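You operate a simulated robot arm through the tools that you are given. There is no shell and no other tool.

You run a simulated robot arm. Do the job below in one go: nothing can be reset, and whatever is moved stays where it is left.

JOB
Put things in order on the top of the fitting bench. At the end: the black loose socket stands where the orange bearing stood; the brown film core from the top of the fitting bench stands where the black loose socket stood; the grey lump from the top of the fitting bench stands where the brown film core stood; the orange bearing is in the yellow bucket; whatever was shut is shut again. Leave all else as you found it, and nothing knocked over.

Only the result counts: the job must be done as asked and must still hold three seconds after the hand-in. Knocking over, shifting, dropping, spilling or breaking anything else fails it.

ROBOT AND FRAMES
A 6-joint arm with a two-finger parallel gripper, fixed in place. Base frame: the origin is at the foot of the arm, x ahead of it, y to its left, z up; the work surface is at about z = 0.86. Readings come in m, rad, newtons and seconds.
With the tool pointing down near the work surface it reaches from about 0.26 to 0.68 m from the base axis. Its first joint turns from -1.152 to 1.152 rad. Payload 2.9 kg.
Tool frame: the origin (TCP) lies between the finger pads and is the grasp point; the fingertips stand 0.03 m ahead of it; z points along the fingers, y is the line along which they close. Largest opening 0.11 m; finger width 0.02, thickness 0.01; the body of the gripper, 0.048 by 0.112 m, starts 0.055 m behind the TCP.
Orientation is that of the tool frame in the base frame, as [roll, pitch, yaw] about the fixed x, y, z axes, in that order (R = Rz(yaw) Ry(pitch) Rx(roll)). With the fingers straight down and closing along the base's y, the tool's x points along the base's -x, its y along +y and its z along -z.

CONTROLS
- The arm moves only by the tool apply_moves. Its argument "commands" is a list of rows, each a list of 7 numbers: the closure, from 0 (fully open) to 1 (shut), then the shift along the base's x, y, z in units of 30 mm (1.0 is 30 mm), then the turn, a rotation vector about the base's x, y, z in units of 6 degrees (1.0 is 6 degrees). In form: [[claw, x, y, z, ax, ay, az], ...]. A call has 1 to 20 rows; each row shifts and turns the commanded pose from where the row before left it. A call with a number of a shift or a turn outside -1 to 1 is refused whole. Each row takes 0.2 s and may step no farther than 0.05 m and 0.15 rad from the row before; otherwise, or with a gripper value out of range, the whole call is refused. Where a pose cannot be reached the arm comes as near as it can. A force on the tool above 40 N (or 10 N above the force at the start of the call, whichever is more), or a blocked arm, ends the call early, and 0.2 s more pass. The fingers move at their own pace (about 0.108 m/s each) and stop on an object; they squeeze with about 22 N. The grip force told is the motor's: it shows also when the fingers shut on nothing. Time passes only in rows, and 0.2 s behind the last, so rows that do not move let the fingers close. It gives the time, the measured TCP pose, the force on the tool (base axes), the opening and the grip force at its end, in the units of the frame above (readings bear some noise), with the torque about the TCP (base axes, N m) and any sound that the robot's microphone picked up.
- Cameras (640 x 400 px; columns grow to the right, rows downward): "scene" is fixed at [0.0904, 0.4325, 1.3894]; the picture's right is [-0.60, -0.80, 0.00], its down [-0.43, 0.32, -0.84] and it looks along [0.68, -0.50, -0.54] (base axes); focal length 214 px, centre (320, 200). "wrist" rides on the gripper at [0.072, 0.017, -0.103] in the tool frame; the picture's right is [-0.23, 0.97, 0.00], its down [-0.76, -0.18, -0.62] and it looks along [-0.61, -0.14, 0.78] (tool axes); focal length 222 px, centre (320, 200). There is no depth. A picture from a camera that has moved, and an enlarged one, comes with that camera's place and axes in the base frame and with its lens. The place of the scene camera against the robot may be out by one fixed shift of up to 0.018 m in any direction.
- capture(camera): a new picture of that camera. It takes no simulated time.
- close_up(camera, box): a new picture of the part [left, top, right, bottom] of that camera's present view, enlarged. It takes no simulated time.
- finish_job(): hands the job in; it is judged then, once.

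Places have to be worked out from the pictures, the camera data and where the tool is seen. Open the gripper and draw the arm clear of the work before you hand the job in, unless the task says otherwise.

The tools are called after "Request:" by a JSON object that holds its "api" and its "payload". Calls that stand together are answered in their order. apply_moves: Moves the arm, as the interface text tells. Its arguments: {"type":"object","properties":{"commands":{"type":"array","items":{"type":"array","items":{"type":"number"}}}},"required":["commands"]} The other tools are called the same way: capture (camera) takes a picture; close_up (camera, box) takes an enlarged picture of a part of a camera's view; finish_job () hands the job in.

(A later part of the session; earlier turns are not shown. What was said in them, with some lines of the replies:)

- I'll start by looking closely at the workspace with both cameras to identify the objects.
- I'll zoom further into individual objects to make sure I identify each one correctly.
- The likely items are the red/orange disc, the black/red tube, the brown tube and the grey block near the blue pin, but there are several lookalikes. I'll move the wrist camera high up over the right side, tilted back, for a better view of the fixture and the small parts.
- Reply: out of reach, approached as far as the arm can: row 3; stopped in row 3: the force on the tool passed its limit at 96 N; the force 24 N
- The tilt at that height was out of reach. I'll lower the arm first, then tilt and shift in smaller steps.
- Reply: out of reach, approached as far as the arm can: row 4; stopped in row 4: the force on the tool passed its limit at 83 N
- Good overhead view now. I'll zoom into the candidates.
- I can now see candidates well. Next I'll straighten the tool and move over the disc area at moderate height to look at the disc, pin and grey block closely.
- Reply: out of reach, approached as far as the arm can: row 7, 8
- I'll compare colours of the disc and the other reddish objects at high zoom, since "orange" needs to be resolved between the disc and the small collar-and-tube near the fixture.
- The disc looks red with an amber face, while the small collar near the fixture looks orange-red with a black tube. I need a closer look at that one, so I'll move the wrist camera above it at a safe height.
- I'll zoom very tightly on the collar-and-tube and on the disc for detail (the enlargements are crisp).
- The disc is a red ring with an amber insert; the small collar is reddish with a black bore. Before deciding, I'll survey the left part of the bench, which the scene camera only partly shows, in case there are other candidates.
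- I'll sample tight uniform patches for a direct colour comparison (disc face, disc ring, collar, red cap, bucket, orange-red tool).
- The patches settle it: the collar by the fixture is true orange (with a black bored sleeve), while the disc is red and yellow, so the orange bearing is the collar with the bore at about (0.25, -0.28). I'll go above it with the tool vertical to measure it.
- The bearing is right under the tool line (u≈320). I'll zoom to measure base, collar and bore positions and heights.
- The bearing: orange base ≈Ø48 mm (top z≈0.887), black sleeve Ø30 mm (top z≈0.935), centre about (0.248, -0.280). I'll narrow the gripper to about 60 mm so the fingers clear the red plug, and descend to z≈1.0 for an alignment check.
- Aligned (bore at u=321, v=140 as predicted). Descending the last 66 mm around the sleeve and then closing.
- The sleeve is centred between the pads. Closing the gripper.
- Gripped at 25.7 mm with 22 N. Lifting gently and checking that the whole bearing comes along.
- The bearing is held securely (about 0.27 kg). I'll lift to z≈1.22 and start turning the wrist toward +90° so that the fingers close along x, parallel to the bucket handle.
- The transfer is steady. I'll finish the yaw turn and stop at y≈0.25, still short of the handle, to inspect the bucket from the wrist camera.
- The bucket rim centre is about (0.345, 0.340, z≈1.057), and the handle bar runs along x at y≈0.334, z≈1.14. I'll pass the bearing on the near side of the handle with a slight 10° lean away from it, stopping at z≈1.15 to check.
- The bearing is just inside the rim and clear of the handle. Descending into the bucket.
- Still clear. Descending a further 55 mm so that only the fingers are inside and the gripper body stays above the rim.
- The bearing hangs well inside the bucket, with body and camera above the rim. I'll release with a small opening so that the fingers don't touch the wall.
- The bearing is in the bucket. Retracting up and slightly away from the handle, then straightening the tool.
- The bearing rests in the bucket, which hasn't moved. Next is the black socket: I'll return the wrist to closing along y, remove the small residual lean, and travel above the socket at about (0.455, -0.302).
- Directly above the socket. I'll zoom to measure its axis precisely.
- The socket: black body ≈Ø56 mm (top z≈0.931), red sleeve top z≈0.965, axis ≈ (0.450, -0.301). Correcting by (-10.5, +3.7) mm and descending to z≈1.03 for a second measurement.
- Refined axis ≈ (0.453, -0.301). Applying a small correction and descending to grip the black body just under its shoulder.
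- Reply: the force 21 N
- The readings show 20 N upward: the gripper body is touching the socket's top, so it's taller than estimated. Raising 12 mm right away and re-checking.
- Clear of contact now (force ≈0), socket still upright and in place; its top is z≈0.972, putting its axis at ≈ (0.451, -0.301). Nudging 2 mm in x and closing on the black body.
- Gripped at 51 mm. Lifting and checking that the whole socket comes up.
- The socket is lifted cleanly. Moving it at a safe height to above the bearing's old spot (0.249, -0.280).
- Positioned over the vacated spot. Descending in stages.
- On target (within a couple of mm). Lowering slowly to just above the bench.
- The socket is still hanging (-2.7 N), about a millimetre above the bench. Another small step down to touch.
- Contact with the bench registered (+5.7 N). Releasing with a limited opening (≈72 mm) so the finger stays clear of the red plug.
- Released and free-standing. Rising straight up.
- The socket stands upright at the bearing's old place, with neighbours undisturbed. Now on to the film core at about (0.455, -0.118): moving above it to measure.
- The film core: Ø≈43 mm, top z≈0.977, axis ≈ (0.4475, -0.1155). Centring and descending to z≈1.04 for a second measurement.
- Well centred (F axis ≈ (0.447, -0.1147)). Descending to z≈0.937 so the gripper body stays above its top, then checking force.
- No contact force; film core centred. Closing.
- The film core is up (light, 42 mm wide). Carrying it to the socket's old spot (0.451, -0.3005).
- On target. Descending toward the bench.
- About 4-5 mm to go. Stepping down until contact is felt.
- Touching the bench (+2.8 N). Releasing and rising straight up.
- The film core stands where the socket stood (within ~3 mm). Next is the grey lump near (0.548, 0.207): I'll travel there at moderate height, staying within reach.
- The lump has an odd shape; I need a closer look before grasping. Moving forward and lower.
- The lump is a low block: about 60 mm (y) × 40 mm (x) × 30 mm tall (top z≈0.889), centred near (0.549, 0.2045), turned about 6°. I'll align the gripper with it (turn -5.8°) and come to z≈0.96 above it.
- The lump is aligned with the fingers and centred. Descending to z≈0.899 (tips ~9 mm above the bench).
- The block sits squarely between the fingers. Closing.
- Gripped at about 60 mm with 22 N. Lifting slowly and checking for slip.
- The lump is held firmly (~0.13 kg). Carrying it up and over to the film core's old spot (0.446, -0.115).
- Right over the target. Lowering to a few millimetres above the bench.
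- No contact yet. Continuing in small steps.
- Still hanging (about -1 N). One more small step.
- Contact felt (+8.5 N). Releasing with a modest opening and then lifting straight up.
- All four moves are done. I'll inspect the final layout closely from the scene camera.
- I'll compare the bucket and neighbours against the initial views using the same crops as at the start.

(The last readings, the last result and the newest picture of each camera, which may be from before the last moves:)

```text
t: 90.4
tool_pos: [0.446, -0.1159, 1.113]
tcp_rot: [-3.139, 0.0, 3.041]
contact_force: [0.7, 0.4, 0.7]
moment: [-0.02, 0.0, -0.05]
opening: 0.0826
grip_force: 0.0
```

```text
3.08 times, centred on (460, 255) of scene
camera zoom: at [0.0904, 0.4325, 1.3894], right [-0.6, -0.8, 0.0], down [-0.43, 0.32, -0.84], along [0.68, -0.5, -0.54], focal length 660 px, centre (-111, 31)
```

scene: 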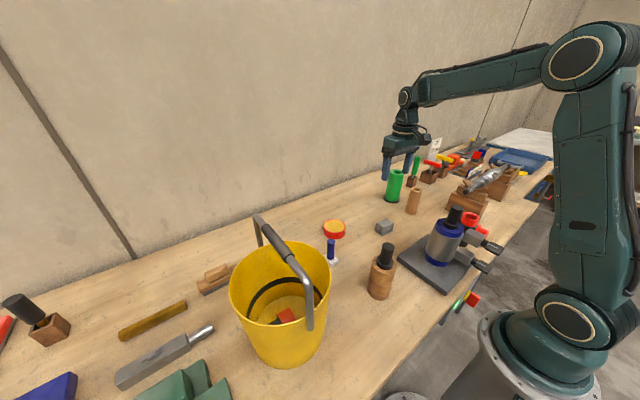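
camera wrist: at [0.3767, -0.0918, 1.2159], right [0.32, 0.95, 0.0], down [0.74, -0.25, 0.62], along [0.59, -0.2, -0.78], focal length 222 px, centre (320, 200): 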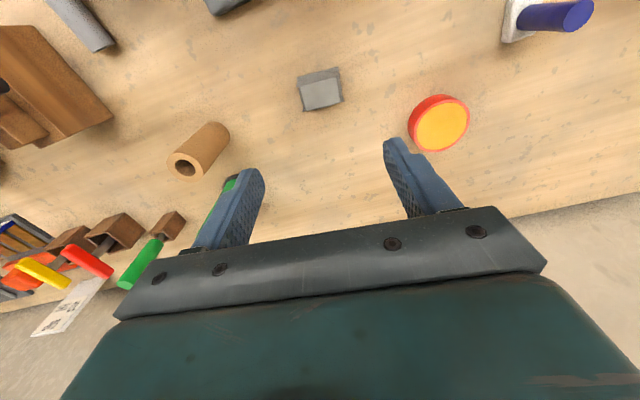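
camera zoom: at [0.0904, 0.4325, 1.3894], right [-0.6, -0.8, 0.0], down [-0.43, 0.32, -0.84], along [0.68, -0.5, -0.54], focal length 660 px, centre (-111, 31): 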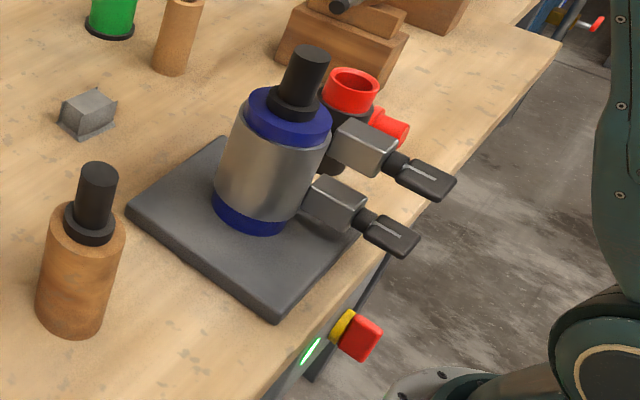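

Everything else matches the initial views: fixture, plug, tools, disc and pin are unchanged, and the bucket is in place. I'll open the gripper fully and withdraw to near the start pose.

Request:
{"api": "apply_moves", "payload": {"commands": [[0, -0.1, 0.1, 0.7, 0, 0, 0.1], [0, -0.25, 0.25, 0.75, 0, 0, 0.12], [0, -0.25, 0.25, 0.75, 0, 0, 0.12], [0, -0.25, 0.25, 0.75, 0, 0, 0.12], [0, -0.25, 0.25, 0.75, 0, 0, 0.12], [0, -0.25, 0.25, 0.75, 0, 0, 0.12], [0, -0.25, 0.25, 0.75, 0, 0, 0.12], [0, -0.25, 0.25, 0.5, 0, 0, 0.12], [0, 0, 0, 0, 0, 0, 0]]}}

Request:
{"api": "capture", "payload": {"camera": "scene"}}

Request:
{"api": "capture", "payload": {"camera": "wrist"}}

```text
t: 92.4
tool_pos: [0.3911, -0.0563, 1.2819]
tcp_rot: [-3.14, 0.001, 3.14]
contact_force: [0.2, -0.2, -0.4]
moment: [-0.04, 0.0, -0.02]
opening: 0.1099
grip_force: 0.0
```

```text
taken
```

scene: 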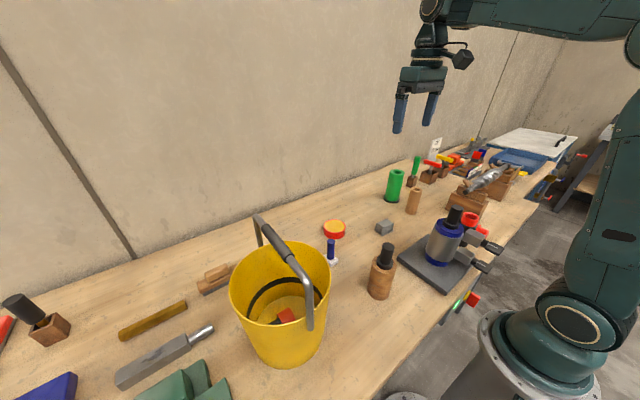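

```text
taken
camera wrist: at [0.3191, -0.0403, 1.3843], right [0.23, 0.97, 0.0], down [0.76, -0.18, 0.62], along [0.61, -0.14, -0.78], focal length 222 px, centre (320, 200)
```

wrist: 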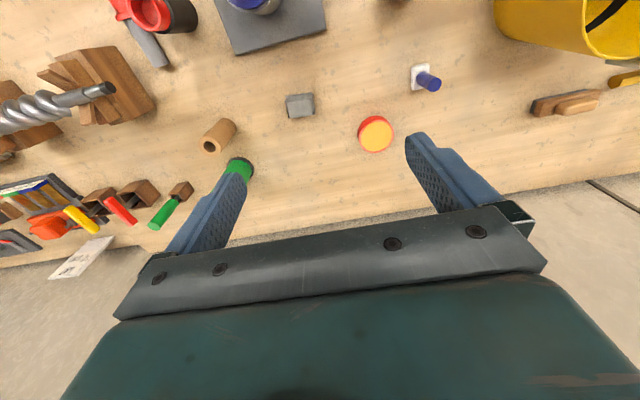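

The socket stands where the bearing stood, the film core where the socket stood, and the lump where the film core stood. The bearing is in the bucket. The gripper is open, the arm is clear, and I opened nothing that would need shutting. Handing in.

Request:
{"api": "finish_job", "payload": {}}

```text
The job is handed in.
```

I moved all four items as asked and handed the job in. The one uncertainty is which item you meant by the orange bearing.

| Item | Where it is now | Distance from the target spot (my estimate) |
|---|---|---|
| Black loose socket | where the orange bearing stood | within 2 mm |
| Brown film core | where the socket stood | about 3 mm |
| Grey lump | where the film core stood | about 1 mm |
| Orange bearing | in the yellow bucket, lying on its side | – |

- **Which item is the bearing:** I took it to be the small orange collar with the black sleeve, next to the clamp fixture. The other candidate was the flat disc near the blue pin. Up close that disc is a red ring with a yellow face, so I left it alone.
- **Bearing release:** the bucket handle kept the gripper from going lower, so the bearing dropped about 8 cm onto the bucket floor.
- **Socket contact:** while lining up on the socket, the gripper body pressed on its top with about 20 N. I backed off at once, and the socket stayed upright and in place.
- **Everything else:** nothing was knocked over. The views I re-checked against the start matched, except that the bucket may have shifted 1–2 mm. I opened nothing, so nothing needed shutting again.
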